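You operate a simulated robot arm through the tools that you are given. There is no shell and no other tool.

You run a simulated robot arm. Do the job below in one go: nothing can be reset, and whatever is moved stays where it is left.

## Task
Put things in order on the top of the steel bench. At the end: the clear thinner bottle from the top of the steel bench stands where the blue cable sample stood; the silver mesh screen (marked "20") from the top of the steel bench is in the white bucket; the blue cable sample from the top of the steel bench stands where the silver mesh screen stood; the tall green can (marked "WAX") stands where the clear thinner bottle stood; whatever was shut is shut again. Leave all else as you found it, and nothing knocked over.

Only the result counts: the job must be done as asked and must still hold three seconds after the hand-in. Knocking over, shifting, dropping, spilling or breaking anything else fails it.

## Robot
A 7-joint arm with a two-finger gripper, fixed in place. Base frame: the origin is at the foot of the arm, x ahead of it, y to its left, z up; the work surface is at about z = 0. Readings come in cm, degrees, newtons and seconds.
With the tool pointing down near the work surface it reaches from about 16 to 38 cm from the base axis. Its first joint turns from -72.0 to 72.0 degrees. Payload 0.6 kg.
The tool frame sits at the grasp point between the pads (the TCP): z along the fingers, y along the line on which they close. The tips reach 2.2 cm beyond it. The gripper opens to 9.2 cm. The gripper's body begins 6.5 cm behind the TCP.
Orientation is told as [roll, pitch, yaw] about the base's x, y, z axes, in that order, counted from this pose: with the fingers straight down and closing along the base's y, the tool's x points along the base's -x, its y along +y and its z along -z.

## Interface
- The arm moves only by the tool jog_arm. Its argument "steps" is a list of rows, each a list of 7 numbers: the shift along the tool's x, y, z in units of 25 mm (1.0 is 25 mm), then the turn, a rotation vector about the tool's x, y, z in units of 4 degrees (1.0 is 4 degrees), then the finger opening in cm, from 0 to 9.2. In form: [[tx, ty, tz, ax, ay, az, gripper], ...]. A call has 1 to 20 rows; each row shifts and turns the commanded pose from where the row before left it, along the tool's axes as they then stand. A call with a number of a shift or a turn outside -1 to 1 is refused whole. A row lasts 0.2 s, in which the tool goes at most 5 cm and 8.6 degrees; a call with a longer step from one row to the next is refused whole, and so is a gripper value outside its range. Where a pose cannot be reached the arm comes as near as it can. A force on the tool above 40 N (or 10 N above the force at the start of the call, whichever is more), or a blocked arm, ends the call early, and 0.2 s more pass. The fingers move at their own pace and stop on an object; they squeeze with about 26 N. The grip force told is the motor's: it shows also when the fingers shut on nothing. Time passes only in rows, and 0.2 s behind the last, so rows that do not move let the fingers close. It gives the time, the measured TCP pose, the force on the tool (base axes), the opening and the grip force at its end, in the units of the frame above (readings bear some noise), with the torque about the TCP (base axes, N m) and any sound that the robot's microphone picked up, and new pictures: "show" is both (left out), scene, wrist or none.
- Cameras (640 x 400 px; columns grow to the right, rows downward): "scene" is fixed at [6.5, -28.07, 39.93]; the picture's right is [0.67, -0.74, 0.00], its down [-0.46, -0.41, -0.79] and it looks along [0.59, 0.53, -0.62] (base axes); focal length 214 px, centre (320, 200). "wrist" rides on the gripper at [7.1, 1.9, -10.2] in the tool frame; the picture's right is [-0.26, 0.97, 0.00], its down [-0.75, -0.20, -0.62] and it looks along [-0.60, -0.16, 0.78] (tool axes); focal length 280 px, centre (320, 200). There is no depth. A picture from a camera that has moved, and an enlarged one, comes with that camera's place and axes in the base frame and with its lens.
- inspect(camera, box): a new picture of the part [left, top, right, bottom] of that camera's present view, enlarged. No time passes.
- sign_off(): hands the job in; it is judged then, once.

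Nothing tells you positions but the pictures and the camera data. Unless the task says otherwise, let go and move clear before handing in.

The tools are called after "Call:" as a command line: name --pt "numbers of a row" for each row, then --argument value for the rest, lists and objects as JSON in quotes. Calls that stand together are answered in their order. jog_arm: Moves the arm, as the interface text tells. Its arguments: {"type":"object","properties":{"steps":{"type":"array","items":{"type":"array","items":{"type":"number"}}},"show":{"type":"string","enum":["both","scene","wrist","none"]}},"required":["steps"]} The other tools are called the same way: inspect (camera, box) takes an enlarged picture of a part of a camera's view; sign_off () hands the job in.

At the start:

```text
t: 0.0
tool_pos: [20.28, 1.47, 32.12]
ee_rot: [0.0, -0.1, -0.1]
ft_force: [0.1, 0.0, 0.3]
wrist_torque: [-0.02, 0.02, 0.03]
opening: 9.17
gripper_force: 0.0
```

scene: 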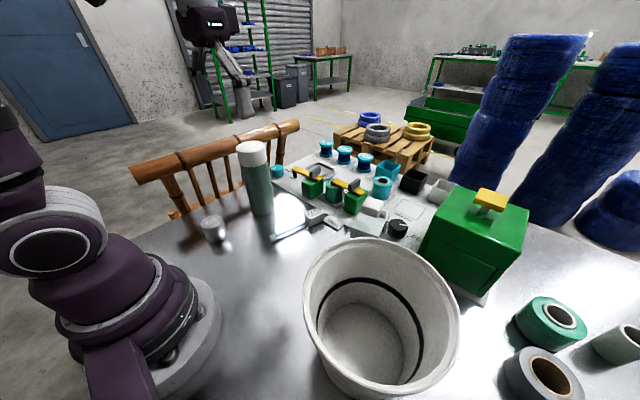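
wrist: 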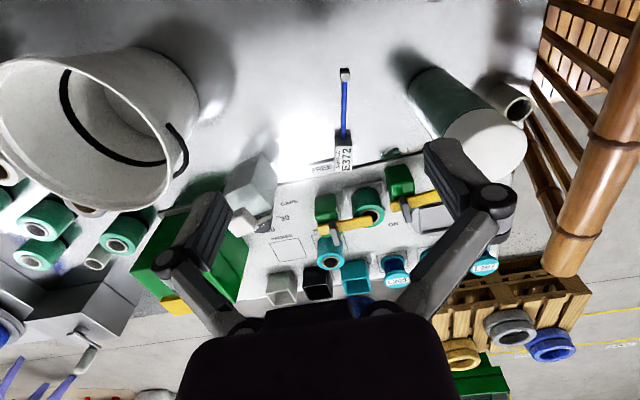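

I see a cluttered steel bench: a white bucket in front, a green box with a yellow handle, a tall green can with a white cap, and several small items on a panel. I'll enlarge the views first to identify the objects.

Call:
inspect --camera "scene" --box '[180, 120, 340, 260]'

Call:
inspect --camera "scene" --box '[280, 140, 460, 250]'

Call:
inspect --camera "scene" --box '[380, 160, 640, 400]'

Call:
inspect --camera "wrist" --box '[220, 50, 420, 180]'

Call:
inspect --camera "wrist" --box '[220, 160, 540, 330]'

Call:
inspect --camera "wrist" --box '[0, 130, 320, 400]'

```text
2.86 times, centred on (260, 190) of scene
camera zoom: at [6.5, -28.07, 39.93], right [0.67, -0.74, 0.0], down [-0.46, -0.41, -0.79], along [0.59, 0.53, -0.62], focal length 613 px, centre (491, 229)
```

zoom: 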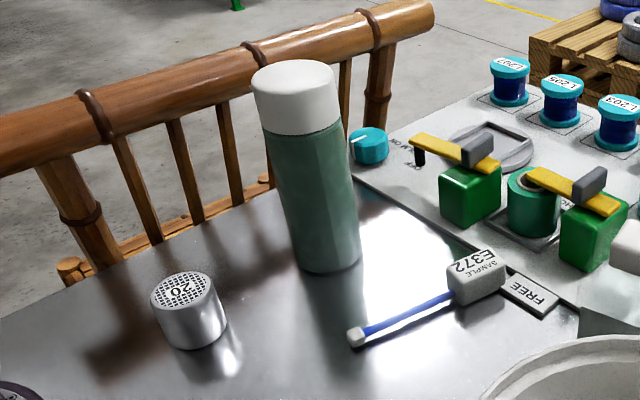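

```text
3.56 times, centred on (370, 195) of scene
camera zoom: at [6.5, -28.07, 39.93], right [0.67, -0.74, 0.0], down [-0.46, -0.41, -0.79], along [0.59, 0.53, -0.62], focal length 763 px, centre (142, 218)
```

zoom: 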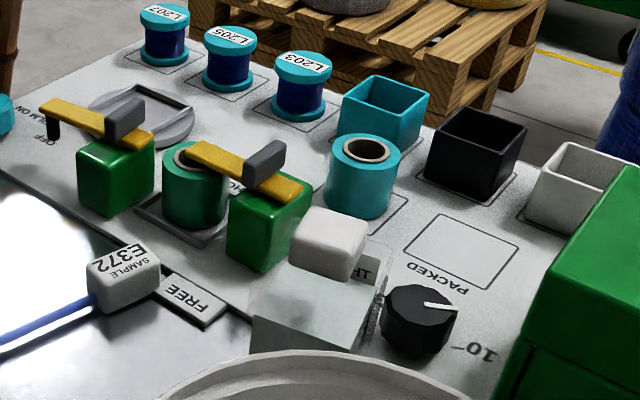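

```text
1.67 times, centred on (510, 280) of scene
camera zoom: at [6.5, -28.07, 39.93], right [0.67, -0.74, 0.0], down [-0.46, -0.41, -0.79], along [0.59, 0.53, -0.62], focal length 358 px, centre (3, 67)
```

zoom: 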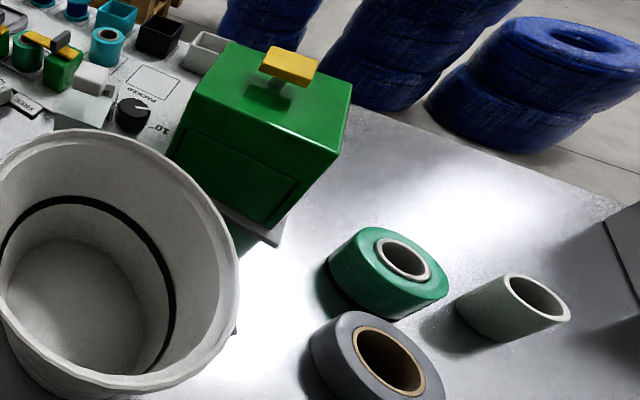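

```text
3.08 times, centred on (320, 115) of wrist
camera zoom: at [13.07, 3.37, 42.27], right [0.26, 0.96, 0.0], down [0.75, -0.2, 0.63], along [0.61, -0.16, -0.78], focal length 863 px, centre (320, 462)
```

zoom: 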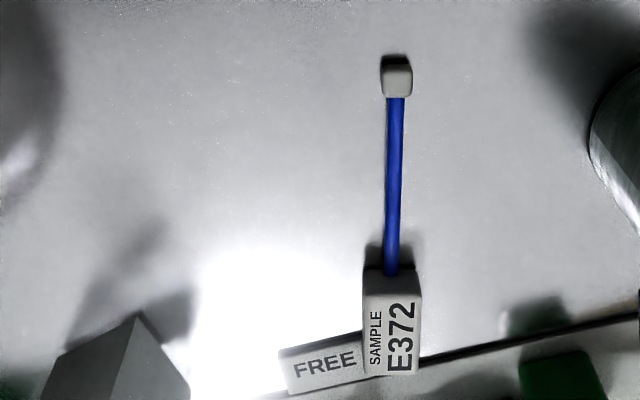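

```text
2.00 times, centred on (380, 245) of wrist
camera zoom: at [13.07, 3.37, 42.27], right [0.26, 0.96, 0.0], down [0.75, -0.2, 0.63], along [0.61, -0.16, -0.78], focal length 561 px, centre (200, 110)
```

zoom: 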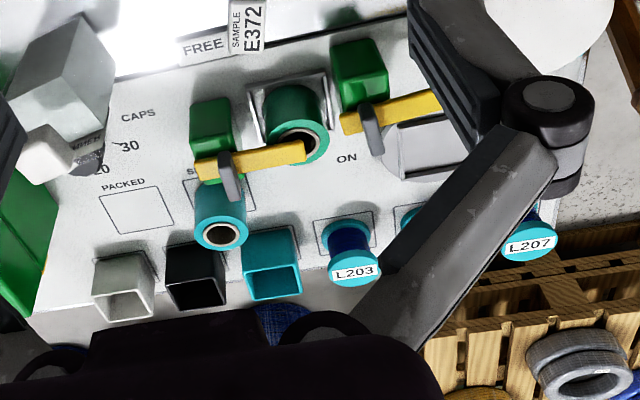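

```text
1.48 times, centred on (160, 265) of wrist
camera zoom: at [13.07, 3.37, 42.27], right [0.26, 0.96, 0.0], down [0.75, -0.2, 0.63], along [0.61, -0.16, -0.78], focal length 415 px, centre (557, 104)
```

zoom: 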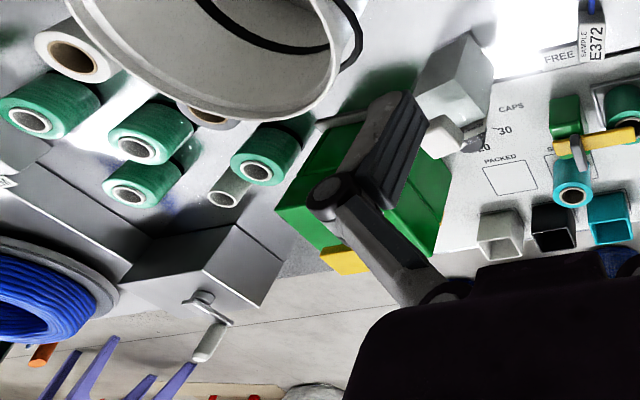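

The tall green cylinder with a white cap stands at about (30, 14.5), and the screen at about (16, 15.5). The cable lies from about (25, 4) to (38, 1), and the clear bottle is behind the bucket at about (37, -14.5). Next I'll look closer for the "WAX" mark and at the green box.

Call:
inspect --camera "wrist" --box '[390, 50, 550, 200]'

Call:
inspect --camera "wrist" --box '[120, 130, 320, 330]'

Call:
inspect --camera "scene" --box '[400, 170, 540, 310]'

Call:
inspect --camera "scene" --box '[230, 130, 290, 220]'

```text
2.67 times, centred on (470, 125) of wrist
camera zoom: at [13.07, 3.37, 42.27], right [0.26, 0.96, 0.0], down [0.75, -0.2, 0.63], along [0.61, -0.16, -0.78], focal length 748 px, centre (-80, 400)
```

zoom: 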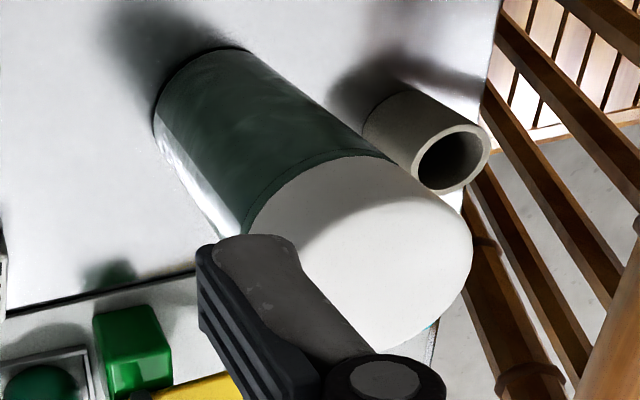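

```text
2.00 times, centred on (220, 230) of wrist
camera zoom: at [13.07, 3.37, 42.27], right [0.26, 0.96, 0.0], down [0.75, -0.2, 0.63], along [0.61, -0.16, -0.78], focal length 561 px, centre (520, 140)
```

zoom: 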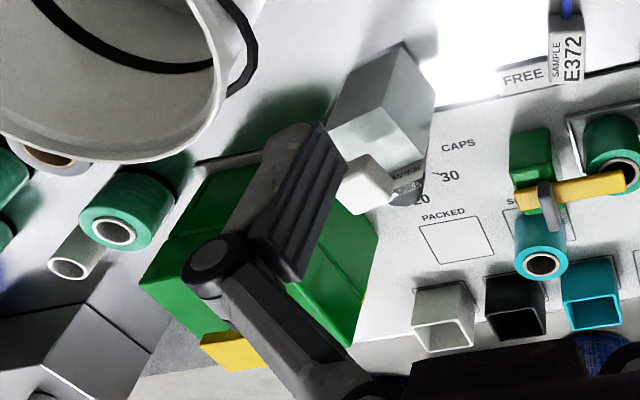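

```text
2.86 times, centred on (470, 240) of scene
camera zoom: at [6.5, -28.07, 39.93], right [0.67, -0.74, 0.0], down [-0.46, -0.41, -0.79], along [0.59, 0.53, -0.62], focal length 613 px, centre (-109, 86)
```

zoom: 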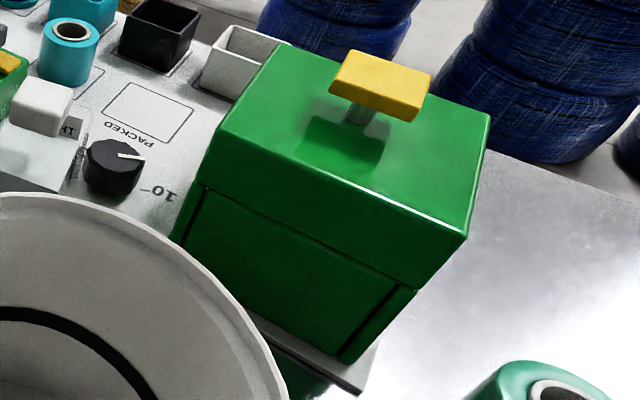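

```text
4.44 times, centred on (260, 175) of scene
camera zoom: at [6.5, -28.07, 39.93], right [0.67, -0.74, 0.0], down [-0.46, -0.41, -0.79], along [0.59, 0.53, -0.62], focal length 953 px, centre (587, 311)
```

zoom: 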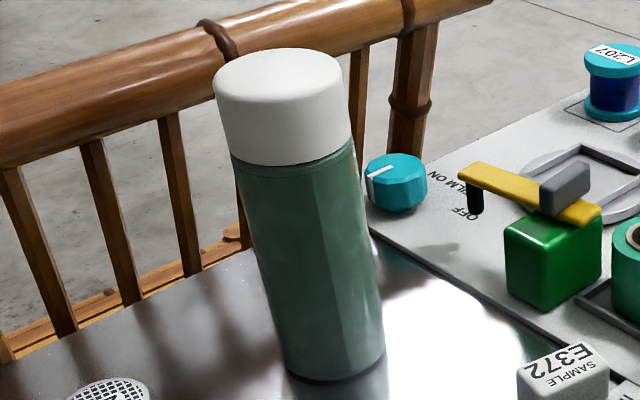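

The green cylinder shows no WAX mark from either camera, and the green box seems to have a lid with a yellow handle. I'll swing left while staying high to see the far side of the green cylinder.

Call:
jog_arm --pt "0 0.567 0 0 0 -1 9.2" --pt "0 0.567 0 0 0 -1 9.2" --pt "0 0.567 0 0 0 -1 9.2" --pt "0 0.567 0 0 0 -1 9.2" --pt "0 0.567 0 0 0 -1 9.2" --pt "0 0.567 0 0 0 -1 9.2" --pt "0 0.567 0 0 0 -1 9.2" --pt "0 0.567 0 0 0 -1 9.2" --pt "0 0.567 0 0 0 -1 9.2" --pt "0 0.567 0 0 0 -1 9.2" --pt "0 0.567 0 0 0 -1 9.2" --pt "0 0.567 0 0 0 -1 9.2"

```text
t: 2.6
tool_pos: [14.15, 16.84, 32.27]
ee_rot: [-0.2, -0.1, 48.0]
ft_force: [0.2, 0.2, 0.1]
wrist_torque: [0.02, 0.01, -0.01]
opening: 9.18
gripper_force: 0.1
camera wrist: at [7.76, 12.83, 42.27], right [-0.54, 0.84, 0.0], down [0.65, 0.42, 0.63], along [0.53, 0.34, -0.78], focal length 280 px, centre (320, 200)
```

scene: 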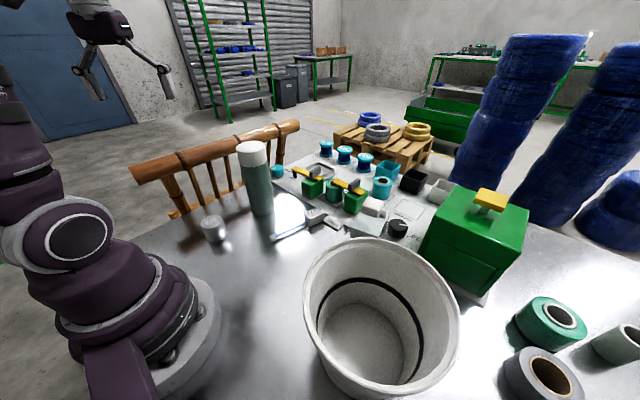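
wrist: 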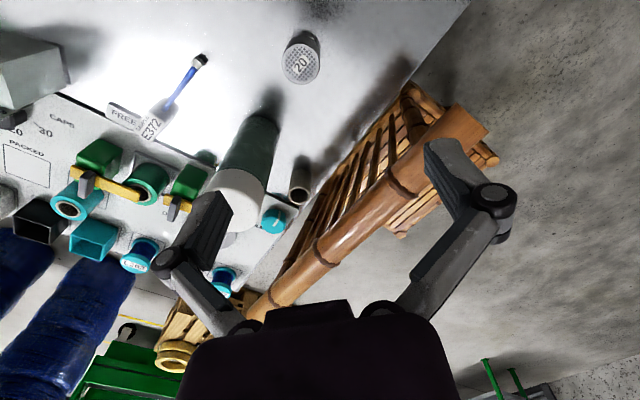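

The screen is confirmed at about (16.5, 15.4), and there is still no WAX mark on the capped cylinder. I'll swing right to look at the green box.

Call:
jog_arm --pt "0 -0.6 0 0 0 1 9.2" --pt "0 -0.6 0 0 0 1 9.2" --pt "0 -0.6 0 0 0 1 9.2" --pt "0 -0.6 0 0 0 1 9.2" --pt "0 -0.6 0 0 0 1 9.2" --pt "0 -0.6 0 0 0 1 9.2" --pt "0 -0.6 0 0 0 1 9.2" --pt "0 -0.6 0 0 0 1 9.2" --pt "0 -0.6 0 0 0 1 9.2" --pt "0 -0.6 0 0 0 1 9.2" --pt "0 -0.6 0 0 0 1 9.2" --pt "0 -0.6 0 0 0 1 9.2" --pt "0 -0.6 0 0 0 1 9.2" --pt "0 -0.6 0 0 0 1 9.2" --pt "0 -0.6 0 0 0 1 9.2" --pt "0 -0.6 0 0 0 1 9.2" --pt "0 -0.6 0 0 0 1 9.2" --pt "0 -0.6 0 0 0 1 9.2" --pt "0 -0.6 0 0 0 1 9.2" --pt "0 -0.6 0 0 0 1 9.2"

```text
t: 6.8
tool_pos: [18.87, -10.33, 32.24]
ee_rot: [0.0, -0.2, -32.1]
ft_force: [0.5, 0.2, -0.3]
wrist_torque: [-0.01, -0.01, -0.01]
opening: 9.21
gripper_force: 0.0
camera wrist: at [13.75, -5.02, 42.29], right [0.73, 0.68, 0.0], down [0.53, -0.57, 0.63], along [0.43, -0.46, -0.78], focal length 280 px, centre (320, 200)
```

scene: 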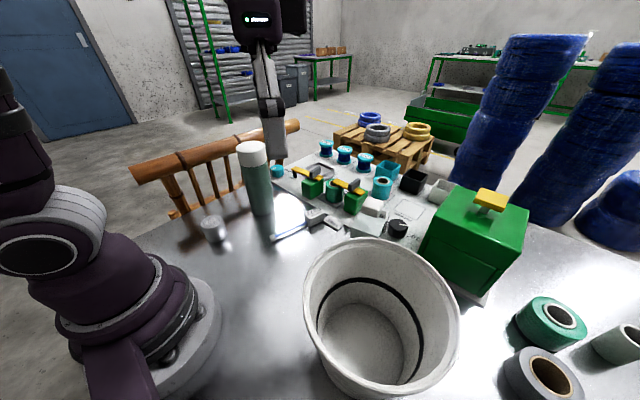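
wrist: 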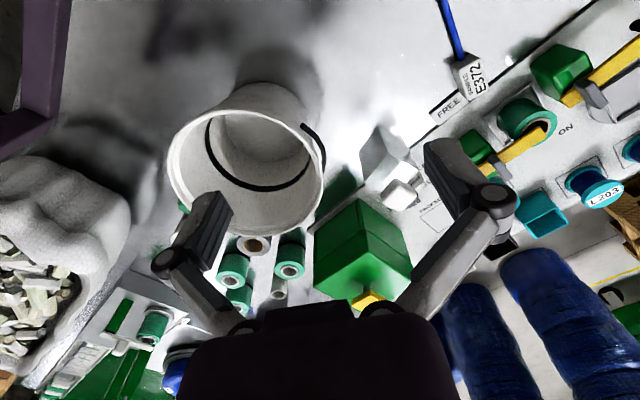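

Call:
inspect --camera "wrist" --box '[270, 100, 470, 320]'

Call:
inspect --camera "wrist" --box '[0, 120, 250, 400]'

Call:
inspect --camera "wrist" --box '[160, 80, 340, 260]'

Call:
inspect --camera "wrist" --box '[400, 40, 640, 240]'

```text
1.82 times, centred on (370, 210) of wrist
camera zoom: at [13.75, -5.02, 42.29], right [0.73, 0.68, 0.0], down [0.53, -0.57, 0.63], along [0.43, -0.46, -0.78], focal length 510 px, centre (229, 182)
```

zoom: 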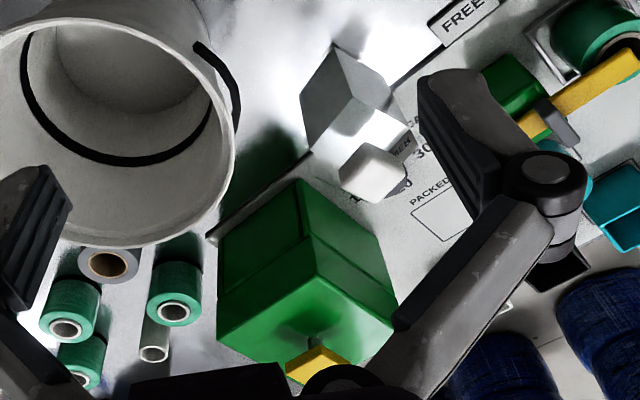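

```text
1.43 times, centred on (125, 260) of wrist
camera zoom: at [13.75, -5.02, 42.29], right [0.73, 0.68, 0.0], down [0.53, -0.57, 0.63], along [0.43, -0.46, -0.78], focal length 401 px, centre (599, 114)
```

zoom: 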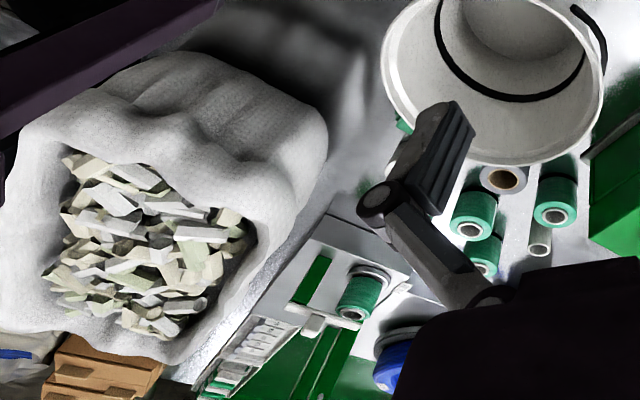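

```text
2.22 times, centred on (250, 170) of wrist
camera zoom: at [13.75, -5.02, 42.29], right [0.73, 0.68, 0.0], down [0.53, -0.57, 0.63], along [0.43, -0.46, -0.78], focal length 623 px, centre (476, 267)
```

zoom: 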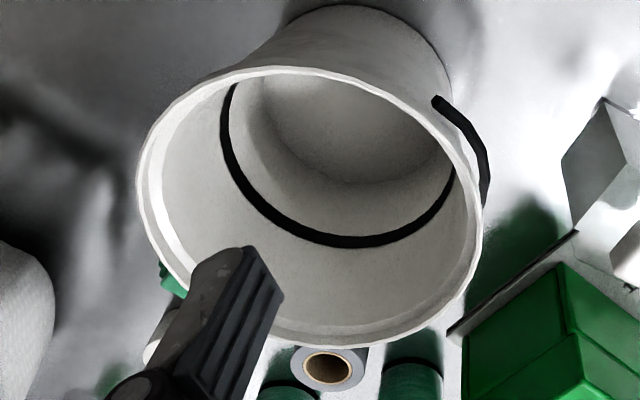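

```text
2.00 times, centred on (520, 140) of wrist
camera zoom: at [13.75, -5.02, 42.29], right [0.73, 0.68, 0.0], down [0.53, -0.57, 0.63], along [0.43, -0.46, -0.78], focal length 561 px, centre (-80, 320)
```

zoom: 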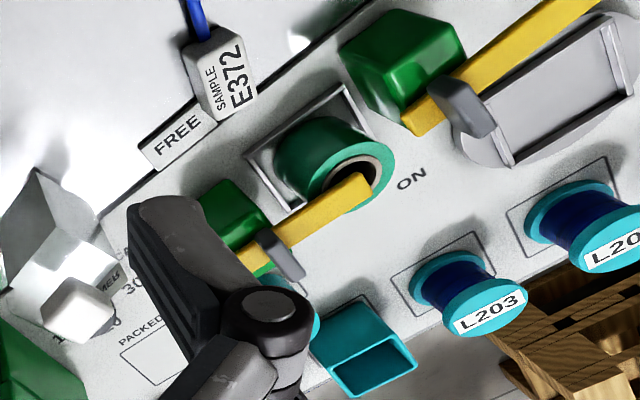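

The green box sits around x 42–55, y -24 to -37, which is far out for this arm. I'll move the wrist camera to the left side to see the hidden face of the capped green cylinder.

Call:
jog_arm --pt "0.614 0.922 0 0 0 0 9.2" --pt "0.614 0.922 0 0 0 0 9.2" --pt "0.614 0.922 0 0 0 0 9.2" --pt "0.614 0.922 0 0 0 0 9.2" --pt "0.614 0.922 0 0 0 0 9.2" --pt "0.614 0.922 0 0 0 0 9.2" --pt "0.614 0.922 0 0 0 0 9.2" --pt "0.614 0.922 0 0 0 0 9.2" --pt "0.614 0.922 0 0 0 0 9.2" --pt "0.614 0.922 0 0 0 0 9.2" --pt "0.614 0.922 0 0 0 0 9.2" --pt "0.614 0.922 0 0 0 0 9.2" --pt "0.614 0.922 0 0 0 0 9.2" --pt "0 0 0 0 0 1 9.2" --pt "0 0 0 0 0 1 9.2" --pt "0 0 0 0 0 1 9.2" --pt "0 0 0 0 0 1 9.2" --pt "0 0 0 0 0 1 9.2"

```text
t: 10.6
tool_pos: [18.16, 21.04, 32.12]
ee_rot: [0.1, 0.0, -52.1]
ft_force: [-0.8, -0.6, -0.1]
wrist_torque: [-0.03, 0.03, 0.03]
opening: 9.2
gripper_force: 0.1
out of reach, approached as far as the arm can: row 12, 13
camera wrist: at [15.06, 27.73, 42.25], right [0.92, 0.39, 0.0], down [0.3, -0.72, 0.63], along [0.24, -0.58, -0.78], focal length 280 px, centre (320, 200)
```

scene: 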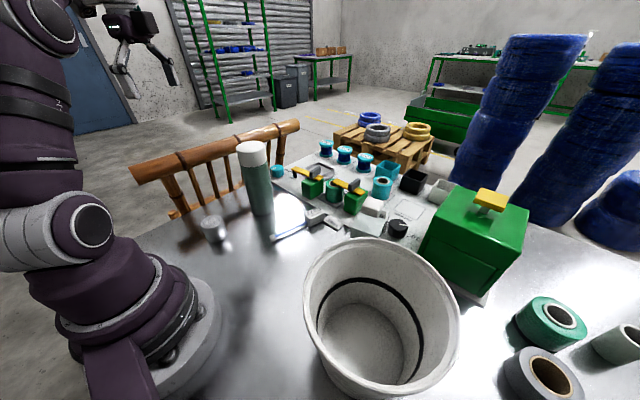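
wrist: 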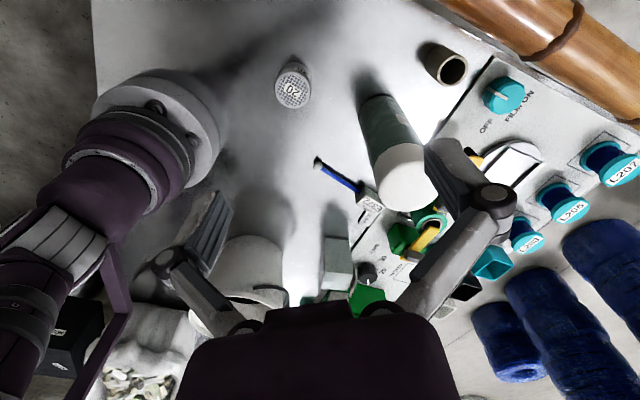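

Call:
inspect --camera "wrist" --box '[340, 70, 460, 220]'

Call:
inspect --camera "wrist" --box '[180, 200, 440, 330]'

```text
2.67 times, centred on (400, 145) of wrist
camera zoom: at [15.06, 27.73, 42.25], right [0.92, 0.39, 0.0], down [0.3, -0.72, 0.63], along [0.24, -0.58, -0.78], focal length 748 px, centre (107, 347)
```

zoom: 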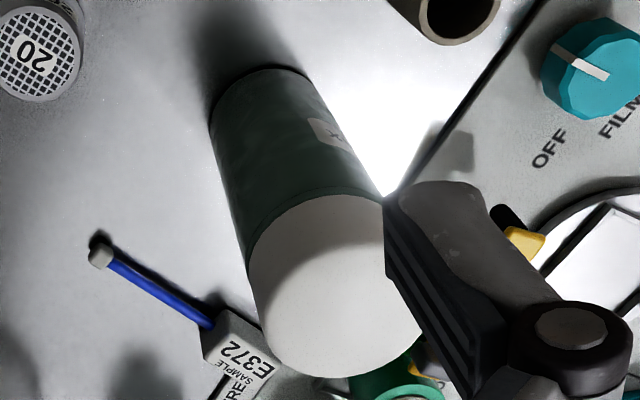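

```text
2.46 times, centred on (310, 265) of wrist
camera zoom: at [15.06, 27.73, 42.25], right [0.92, 0.39, 0.0], down [0.3, -0.72, 0.63], along [0.24, -0.58, -0.78], focal length 690 px, centre (345, 40)
```

zoom: 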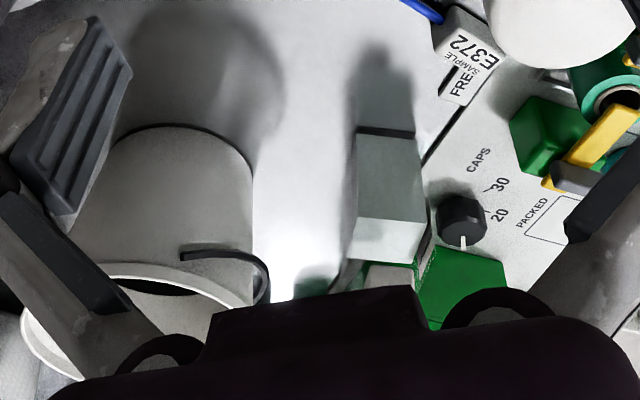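

A label's edge is visible on the cylinder's far side, possibly ending in an X. I'll zoom in and then nudge over for a clearer view.

Call:
inspect --camera "wrist" --box '[440, 105, 480, 130]'

Call:
jog_arm --pt "-0.6 0.8 0.5 0 0 1 9.2" --pt "-0.6 0.8 0.5 0 0 1 9.2" --pt "0 0.8 0.5 0 0 1 9.2" --pt "0 0.8 0.5 0 0 1 9.2" --pt "0 0.5 0.5 0 0 1 9.2" --pt "0 0 0.5 0 0 1 9.2" --pt "0 0 0 0 0 1 9.2" --pt "0 0 0 0 0 1 9.2"

```text
16.00 times, centred on (460, 118) of wrist
camera zoom: at [15.06, 27.73, 42.25], right [0.92, 0.39, 0.0], down [0.3, -0.72, 0.63], along [0.24, -0.58, -0.78], focal length 4486 px, centre (-1920, 1520)
```

zoom: 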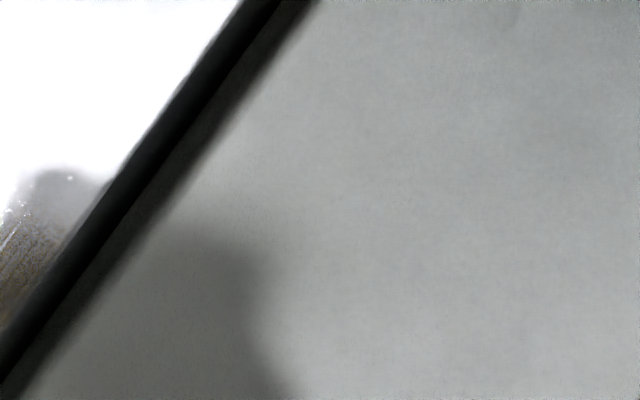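

```text
t: 12.4
tool_pos: [23.68, 22.92, 24.93]
ee_rot: [0.2, -0.1, -84.0]
ft_force: [0.1, 0.4, 0.2]
wrist_torque: [0.02, 0.05, 0.01]
opening: 9.21
gripper_force: 0.0
out of reach, approached as far as the arm can: row 2, 3, 5
camera wrist: at [24.78, 30.22, 35.06], right [0.99, -0.16, 0.0], down [-0.13, -0.77, 0.63], along [-0.1, -0.62, -0.78], focal length 280 px, centre (320, 200)
```

scene: 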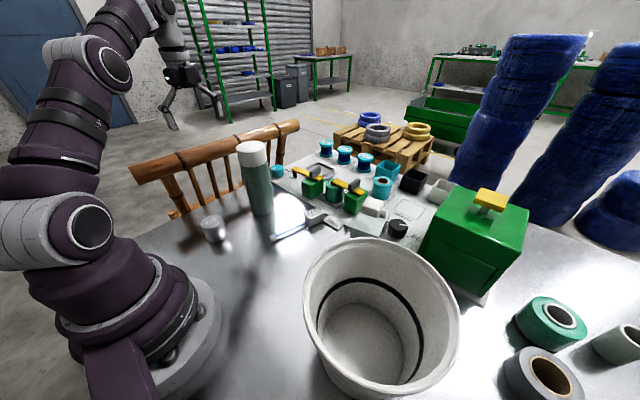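
wrist: 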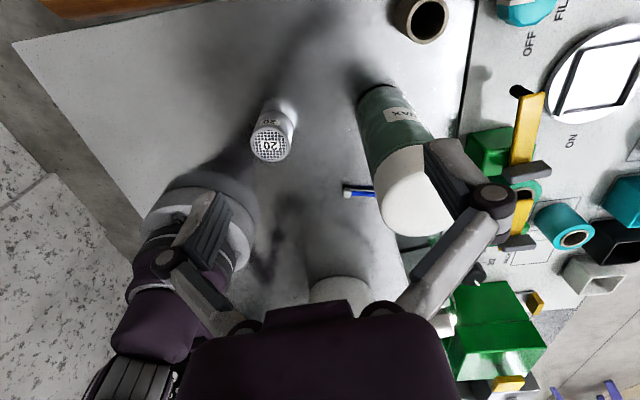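

Call:
inspect --camera "wrist" --box '[350, 80, 450, 150]'

Call:
inspect --camera "wrist" --box '[420, 230, 580, 400]'

Call:
inspect --camera "wrist" --box '[240, 80, 320, 170]'

```text
5.71 times, centred on (400, 115) of wrist
camera zoom: at [24.78, 30.22, 35.06], right [0.99, -0.16, 0.0], down [-0.13, -0.77, 0.63], along [-0.1, -0.62, -0.78], focal length 1602 px, centre (-137, 686)
```

zoom: 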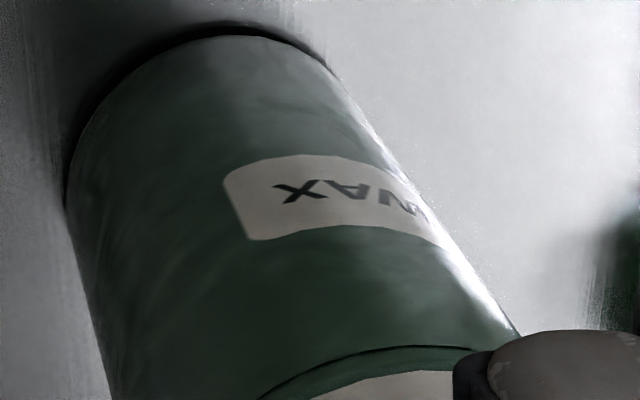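

```text
2.35 times, centred on (500, 315) of wrist
camera zoom: at [24.78, 30.22, 35.06], right [0.99, -0.16, 0.0], down [-0.13, -0.77, 0.63], along [-0.1, -0.62, -0.78], focal length 660 px, centre (-104, -71)
```

zoom: 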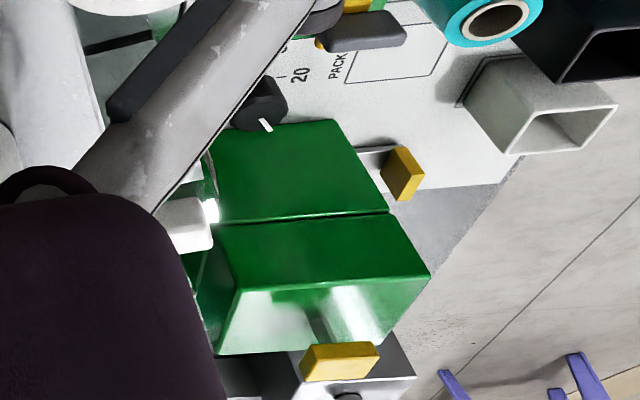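

```text
4.44 times, centred on (280, 125) of wrist
camera zoom: at [24.78, 30.22, 35.06], right [0.99, -0.16, 0.0], down [-0.13, -0.77, 0.63], along [-0.1, -0.62, -0.78], focal length 1246 px, centre (498, 533)
```

zoom: 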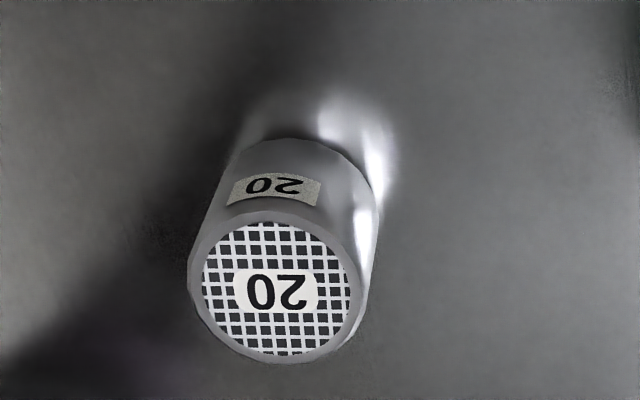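

The label reads WAX, so the capped green cylinder at about (30, 14.5) is the can I need. The green box can stay untouched. Now I'll move over to study the clear bottle and the bucket.

Call:
jog_arm --pt "-0.92 -0.087 0 0 0 0 9.2" --pt "-0.92 -0.087 0 0 0 0 9.2" --pt "-0.92 -0.087 0 0 0 0 9.2" --pt "-0.92 -0.087 0 0 0 0 9.2" --pt "-0.92 -0.087 0 0 0 0 9.2" --pt "-0.92 -0.087 0 0 0 0 9.2" --pt "-0.92 -0.087 0 0 0 0 9.2" --pt "-0.92 -0.087 0 0 0 0 9.2" --pt "-0.92 -0.087 0 0 0 0 9.2" --pt "-0.92 -0.087 0 0 0 0 9.2" --pt "-0.92 -0.087 0 0 0 0 9.2" --pt "0 0 0 0 0 -1 9.2" --pt "0 0 0 0 0 -1 9.2" --pt "0 0 0 0 0 -1 9.2" --pt "0 0 0 0 0 -1 9.2" --pt "0 0 0 0 0 -1 9.2" --pt "0 0 0 0 0 -1 9.2" --pt "0 0 0 0 0 -1 9.2" --pt "0 0 0 0 0 -1 9.2"

```text
t: 16.4
tool_pos: [23.89, -2.39, 24.92]
ee_rot: [0.0, -0.2, -52.0]
ft_force: [-0.7, 0.4, 0.1]
wrist_torque: [-0.03, -0.02, 0.01]
opening: 9.19
gripper_force: 0.1
camera wrist: at [20.97, 4.32, 35.05], right [0.92, 0.39, 0.0], down [0.3, -0.72, 0.63], along [0.25, -0.58, -0.78], focal length 280 px, centre (320, 200)
```

scene: 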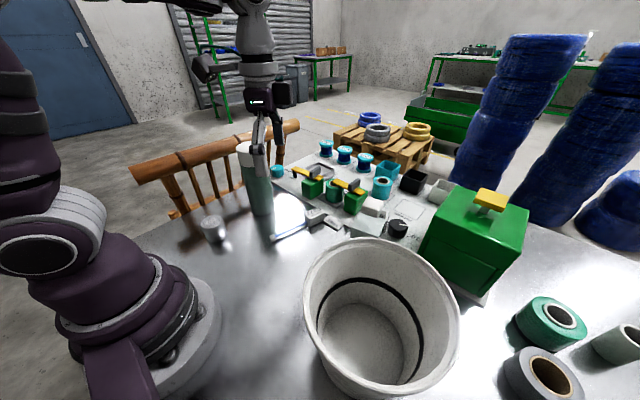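
wrist: 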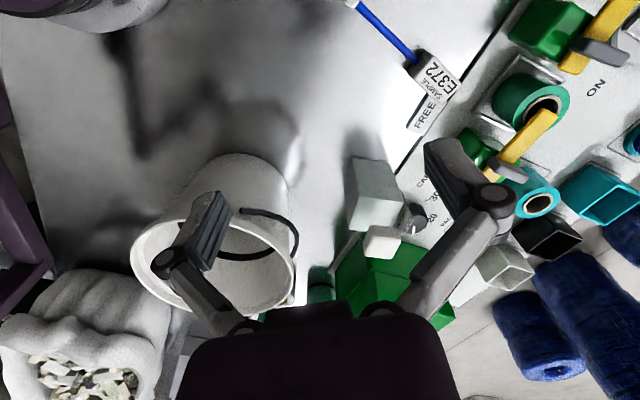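

Call:
inspect --camera "wrist" --box '[320, 130, 460, 270]'

Call:
inspect --camera "wrist" --box '[120, 140, 320, 320]'

Call:
inspect --camera "wrist" --box '[330, 0, 480, 140]'

```text
2.86 times, centred on (390, 200) of wrist
camera zoom: at [20.97, 4.32, 35.05], right [0.92, 0.39, 0.0], down [0.3, -0.72, 0.63], along [0.25, -0.58, -0.78], focal length 801 px, centre (120, 200)
```

zoom: 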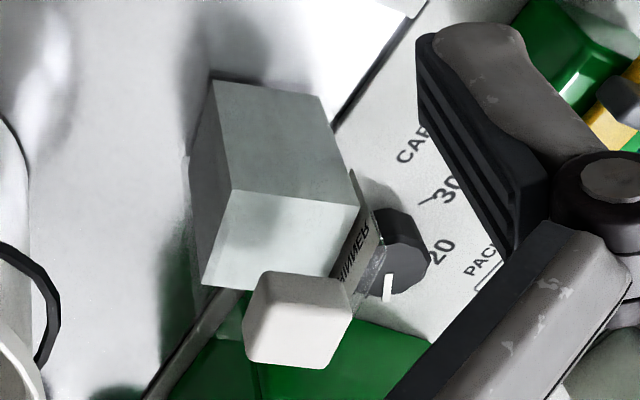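

```text
2.22 times, centred on (220, 230) of wrist
camera zoom: at [20.97, 4.32, 35.05], right [0.92, 0.39, 0.0], down [0.3, -0.72, 0.63], along [0.25, -0.58, -0.78], focal length 623 px, centre (542, 133)
```

zoom: 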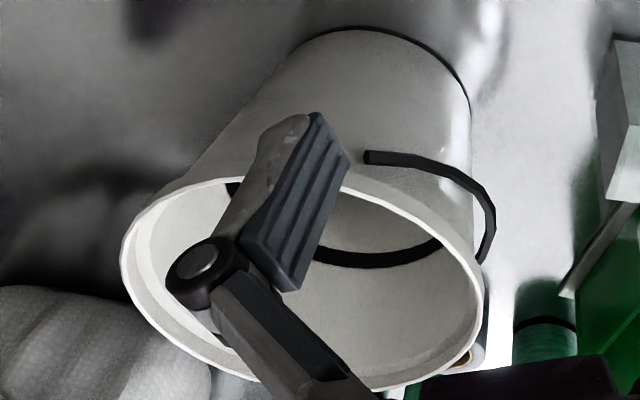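

```text
2.86 times, centred on (405, 70) of wrist
camera zoom: at [20.97, 4.32, 35.05], right [0.92, 0.39, 0.0], down [0.3, -0.72, 0.63], along [0.25, -0.58, -0.78], focal length 801 px, centre (77, 571)
```

zoom: 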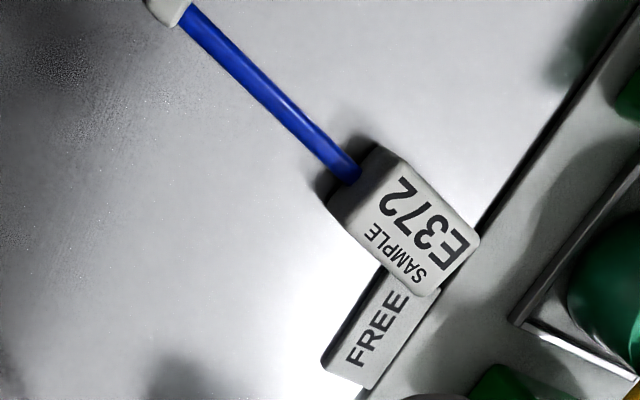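

The bottle stands at about (36.7, -14.6), turned about 12°, with a body of roughly 5.5×5 cm, a shoulder at 8.8 cm and a cap top near 13.2 cm. The bucket's centre is about (20.8, -25) with its rim at about 14.6 cm. I'll start with the screen and move above it.

Call:
jog_arm --pt "0.9325 0.256 0 0 0 0 9.2" --pt "0.9325 0.256 0 0 0 0 9.2" --pt "0.9325 0.256 0 0 0 0 9.2" --pt "0.9325 0.256 0 0 0 0 9.2" --pt "0.9325 0.256 0 0 0 0 9.2" --pt "0.9325 0.256 0 0 0 0 9.2" --pt "0.9325 0.256 0 0 0 0 9.2" --pt "0.9325 0.256 0 0 0 0 9.2" --pt "0 0 0 0 0 -1 9.2" --pt "0 0 0 0 0 -1 9.2" --pt "0 0 0 0 0 -1 9.2" --pt "0 0 0 0 0 -1 9.2" --pt "0 0 0 0 0 -1 9.2" --pt "0 0 0 0 0 -1 9.2" --pt "0 0 0 0 0 -1 9.2" --pt "0 0 0 0 0 -1 9.2" --pt "0 0 0 0 0 -1 9.2" --pt "0 0 0 0 0 -1 9.2" --pt "0 0 0 0 0 -1 9.2" --pt "0 0 0 0 0 -1 9.2" --show "none"

Call:
jog_arm --pt "0 0 0 0 0 -1 9.2" --pt "0 0 0 0 0 -1 9.2" --pt "0 0 0 0 0 -1 9.2" --pt "0 0 0 0 0 -1 9.2" --pt "0 0 0 0 0 -1 9.2" --pt "0 0 0 0 0 -1 9.2" --pt "0 0 0 0 0 -1 9.2" --pt "0 0 0 0 0 -1 9.2" --pt "0 0 0 0 0 -1 9.2" --pt "0 0 0 0 0 -1 9.2" --pt "0 0 0 0 0 -1 9.2" --pt "0 0 0 0 0 0 9.2"

```text
t: 20.6
tool_pos: [16.58, 15.39, 24.97]
ee_rot: [0.0, -0.1, -3.9]
ft_force: [-0.4, -0.2, -0.2]
wrist_torque: [-0.02, 0.01, 0.01]
opening: 9.2
gripper_force: 0.1
```

```text
t: 23.2
tool_pos: [16.47, 15.51, 24.94]
ee_rot: [-0.1, -0.1, 40.0]
ft_force: [-0.1, -0.5, -0.1]
wrist_torque: [0.02, -0.04, 0.02]
opening: 9.22
gripper_force: 0.0
camera wrist: at [9.75, 12.3, 35.03], right [-0.42, 0.91, 0.0], down [0.71, 0.33, 0.63], along [0.57, 0.26, -0.78], focal length 280 px, centre (320, 200)
```

scene: 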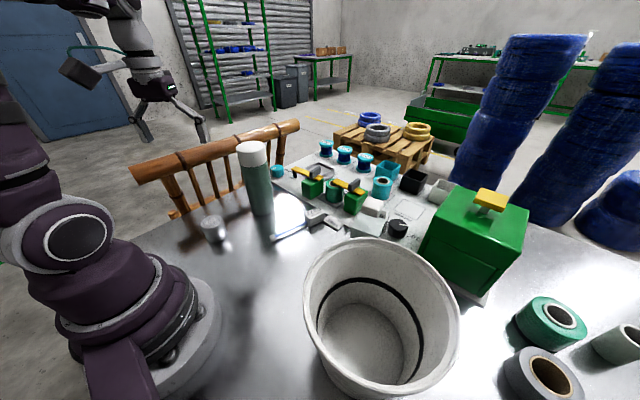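
wrist: 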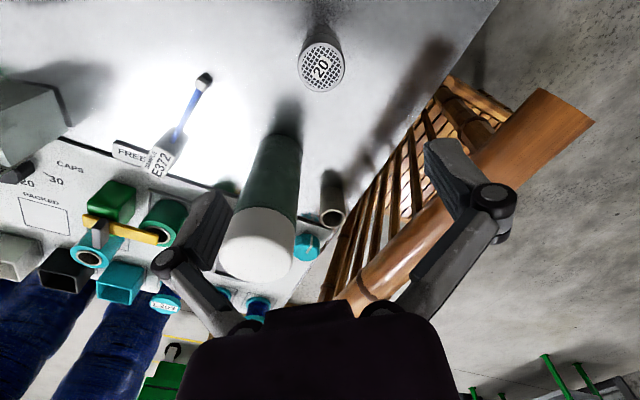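

The screen is directly below, at about (16.3, 15.4). I'll go down to just above it and check the alignment.

Call:
jog_arm --pt "0 0 1 0 0 0 9.2" --pt "0 0 1 0 0 0 9.2" --pt "0 0 1 0 0 0 9.2" --pt "0 0 1 0 0 0 9.2" --pt "0 0 1 0 0 0 9.2" --pt "0 0 1 0 0 0 9.2" --pt "0 0 0.7 0 0 0 9.2" --pt "0 0 0 0 0 0 9.2"

```text
t: 25.0
tool_pos: [16.64, 15.45, 8.27]
ee_rot: [-0.2, -0.1, 39.9]
ft_force: [0.4, -0.4, 0.0]
wrist_torque: [-0.02, 0.0, 0.02]
opening: 9.21
gripper_force: 0.1
camera wrist: at [9.8, 12.31, 18.22], right [-0.42, 0.91, 0.0], down [0.71, 0.33, 0.63], along [0.57, 0.26, -0.78], focal length 280 px, centre (320, 200)
```

scene: 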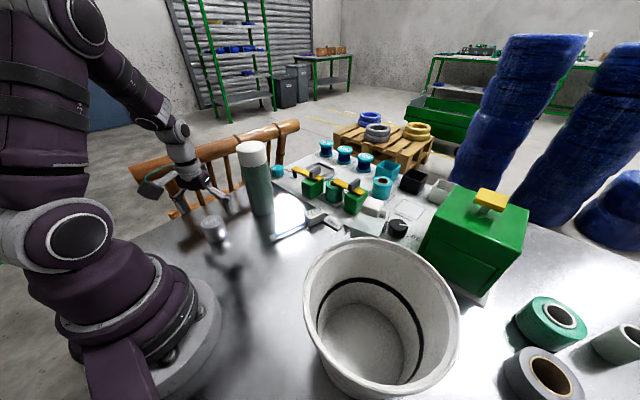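
wrist: 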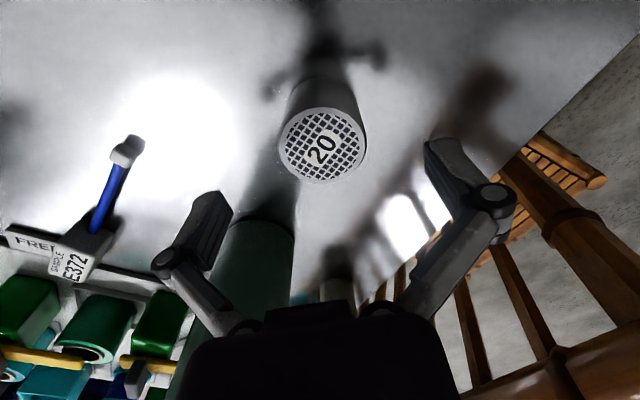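

Alignment is good. I'll lower and close on the screen.

Call:
jog_arm --pt "0.15 0 0.7 0 0 0 9.2" --pt "0 0 0.7 0 0 0 9.2" --pt "0 0 0.6 0 0 0 9.2" --pt "0 0 0 0 0 0 4" --pt "0 0 0 0 0 0 3" --pt "0 0 0 0 0 0 3" --pt "0 0 0 0 0 0 3" --pt "0 0 0 0 0 0 3" --pt "0 0 0 0 0 0 3" --show "wrist"

```text
t: 27.0
tool_pos: [16.33, 15.1, 3.25]
ee_rot: [-0.1, -0.2, 39.9]
ft_force: [-0.4, 0.2, 0.9]
wrist_torque: [0.0, 0.03, 0.0]
opening: 4.82
gripper_force: 25.8
camera wrist: at [9.5, 12.05, 13.28], right [-0.42, 0.91, 0.0], down [0.71, 0.33, 0.63], along [0.57, 0.26, -0.78], focal length 280 px, centre (320, 200)
```

wrist: 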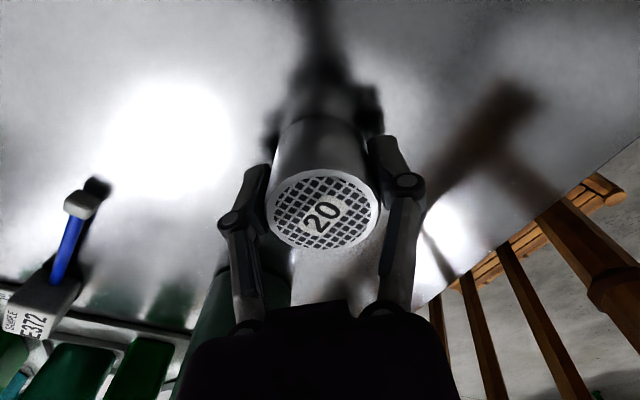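

The screen is held at 4.8 cm wide, and its spot is (16.3, 15.25). I'll lift it and swing toward the bucket.

Call:
jog_arm --pt "0 0 -0.94 0 0 0 3" --pt "0 0 -0.94 0 0 0 3" --pt "0 0 -0.94 0 0 0 3" --pt "0 0 -0.94 0 0 0 3" --pt "0 0 -0.94 0 0 0 3" --pt "0 0 -0.94 0 0 0 3" --pt "0 0 -0.94 0 0 0 3" --pt "0 0 -0.94 0 0 0 3" --pt "0 -0.621 0 0 0 1 3" --pt "0 -0.621 0 0 0 1 3" --pt "0 -0.621 0 0 0 1 3" --pt "0 -0.621 0 0 0 1 3" --pt "0 -0.621 0 0 0 1 3" --pt "0 -0.621 0 0 0 1 3" --pt "0 -0.621 0 0 0 1 3" --pt "0 -0.621 0 0 0 1 3" --pt "0 -0.621 0 0 0 1 3" --pt "0 -0.621 0 0 0 1 3" --pt "0 -0.621 0 0 0 1 3" --pt "0 -0.621 0 0 0 1 3" --show "wrist"

Call:
jog_arm --pt "0 -0.621 0 0 0 1 3" --pt "0 -0.621 0 0 0 1 3" --pt "0 -0.621 0 0 0 1 3" --pt "0 -0.621 0 0 0 1 3" --pt "0 -0.621 0 0 0 1 3" --pt "0 -0.621 0 0 0 1 3" --pt "0 -0.621 0 0 0 1 3" --pt "0 -0.621 0 0 0 1 3" --pt "0 -0.621 0 0 0 1 3" --pt "0 -0.621 0 0 0 1 3" --pt "0 -0.621 0 0 0 1 3" --pt "0 0 0 0 0 0 3"

```text
t: 31.2
tool_pos: [21.76, -1.92, 22.02]
ee_rot: [-0.1, -0.2, -8.1]
ft_force: [0.3, -0.8, -1.7]
wrist_torque: [0.0, -0.01, 0.01]
opening: 4.81
gripper_force: 25.9
camera wrist: at [14.94, 0.87, 32.07], right [0.4, 0.92, 0.0], down [0.71, -0.31, 0.63], along [0.58, -0.25, -0.78], focal length 280 px, centre (320, 200)
```

wrist: 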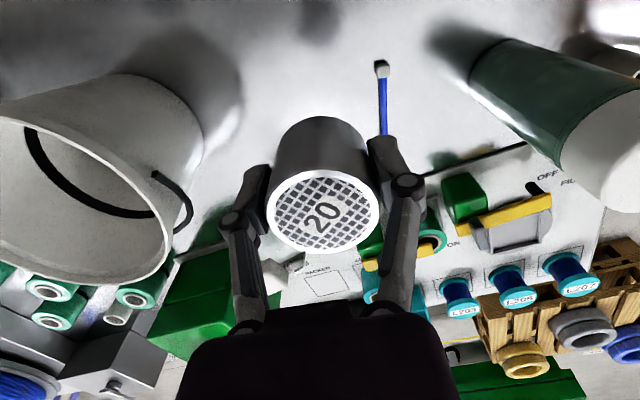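

```text
t: 33.8
tool_pos: [13.96, -16.72, 22.05]
ee_rot: [0.1, 0.0, -52.0]
ft_force: [0.0, 0.3, -2.3]
wrist_torque: [0.04, -0.03, 0.03]
opening: 4.78
gripper_force: 26.2
camera wrist: at [11.06, -9.91, 32.08], right [0.92, 0.39, 0.0], down [0.3, -0.72, 0.63], along [0.24, -0.58, -0.78], focal length 280 px, centre (320, 200)
```

scene: 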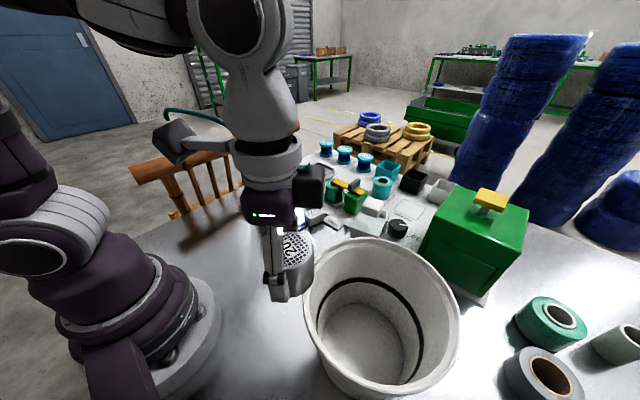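
wrist: 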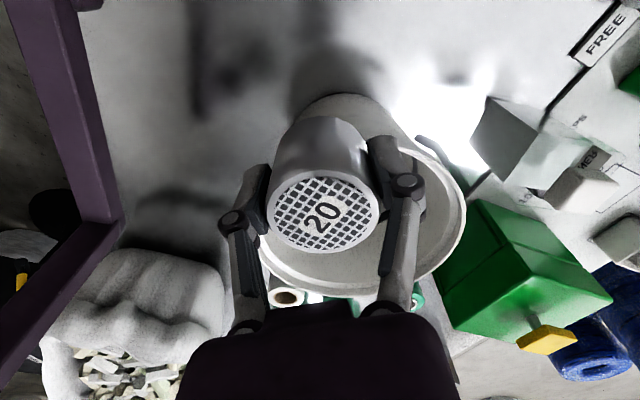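

The bucket is straight ahead, centred at about (20.6, -25.3). I'll move forward over it.

Call:
jog_arm --pt "-0.942 0 0 0 0 0 3" --pt "-0.942 0 0 0 0 0 3" --pt "-0.942 0 0 0 0 0 3" --pt "-0.942 0 0 0 0 0 3" --pt "-0.942 0 0 0 0 0 3" --pt "0 0 0 0 0 0 3"

```text
t: 35.2
tool_pos: [21.24, -25.96, 22.02]
ee_rot: [0.2, -0.1, -52.1]
ft_force: [-0.1, 0.3, -1.5]
wrist_torque: [0.05, 0.0, -0.01]
opening: 4.78
gripper_force: 25.9
camera wrist: at [18.27, -19.19, 32.11], right [0.92, 0.39, 0.0], down [0.3, -0.72, 0.63], along [0.24, -0.58, -0.78], focal length 280 px, centre (320, 200)
```

scene: 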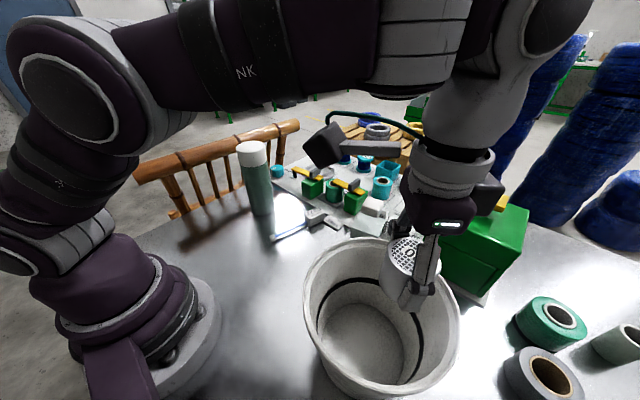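
wrist: 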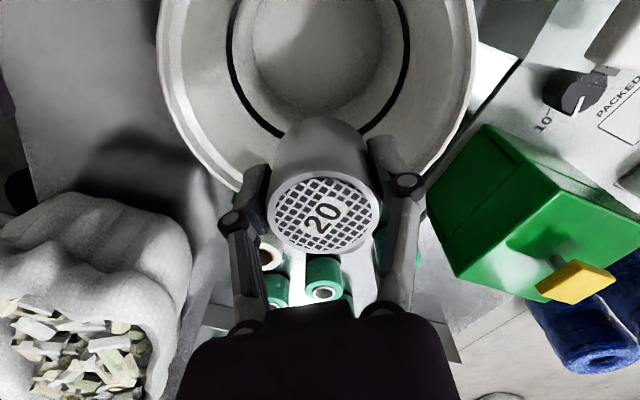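

The screen is well inside the rim outline. I'll lower it into the bucket, slowing near the floor.

Call:
jog_arm --pt "0.1 0 1 0 0 0 3" --pt "0.1 0 1 0 0 0 3" --pt "0 0 1 0 0 0 3" --pt "0 0 1 0 0 0 3" --pt "0 0 1 0 0 0 3" --pt "0 0 1 0 0 0 3" --pt "0 0 0.7 0 0 0 3" --pt "0 0 0 0 0 0 3"

```text
t: 37.0
tool_pos: [20.89, -25.55, 5.12]
ee_rot: [0.1, -0.1, -52.1]
ft_force: [0.0, -0.8, -1.1]
wrist_torque: [0.1, 0.04, 0.02]
opening: 4.82
gripper_force: 26.1
camera wrist: at [18.0, -18.87, 15.31], right [0.92, 0.39, 0.0], down [0.3, -0.72, 0.63], along [0.24, -0.58, -0.78], focal length 280 px, centre (320, 200)
```

scene: 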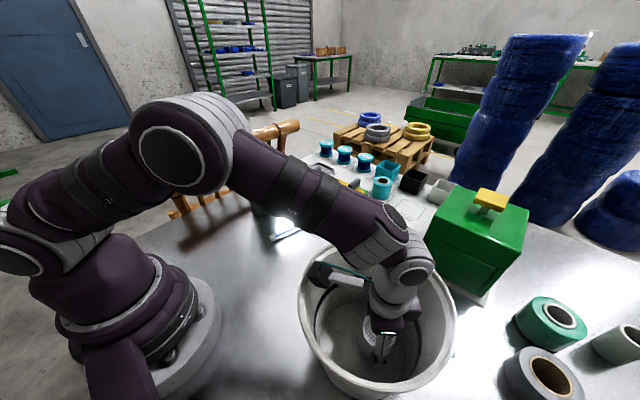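
wrist: 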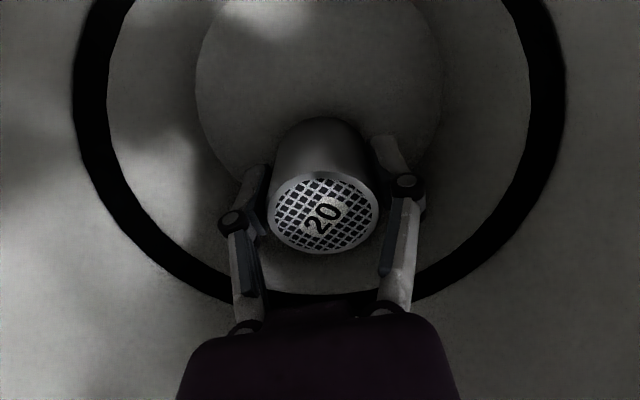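

The bucket outline may look slightly different in the scene view, so I'll check whether something touches it.

Call:
inspect --camera "scene" --box '[280, 220, 480, 400]'

```text
2.22 times, centred on (380, 310) of scene
camera zoom: at [6.5, -28.07, 39.93], right [0.67, -0.74, 0.0], down [-0.46, -0.41, -0.79], along [0.59, 0.53, -0.62], focal length 477 px, centre (187, -44)
```

zoom: 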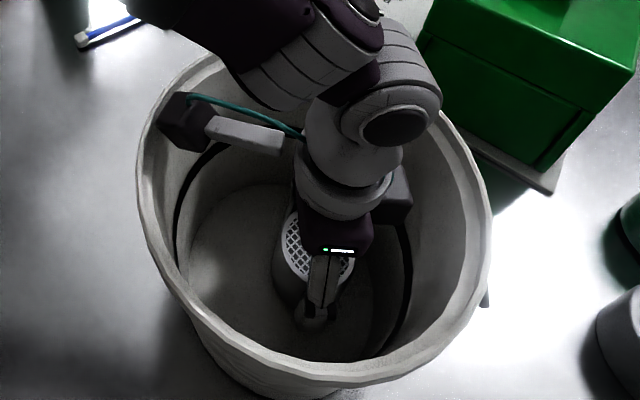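

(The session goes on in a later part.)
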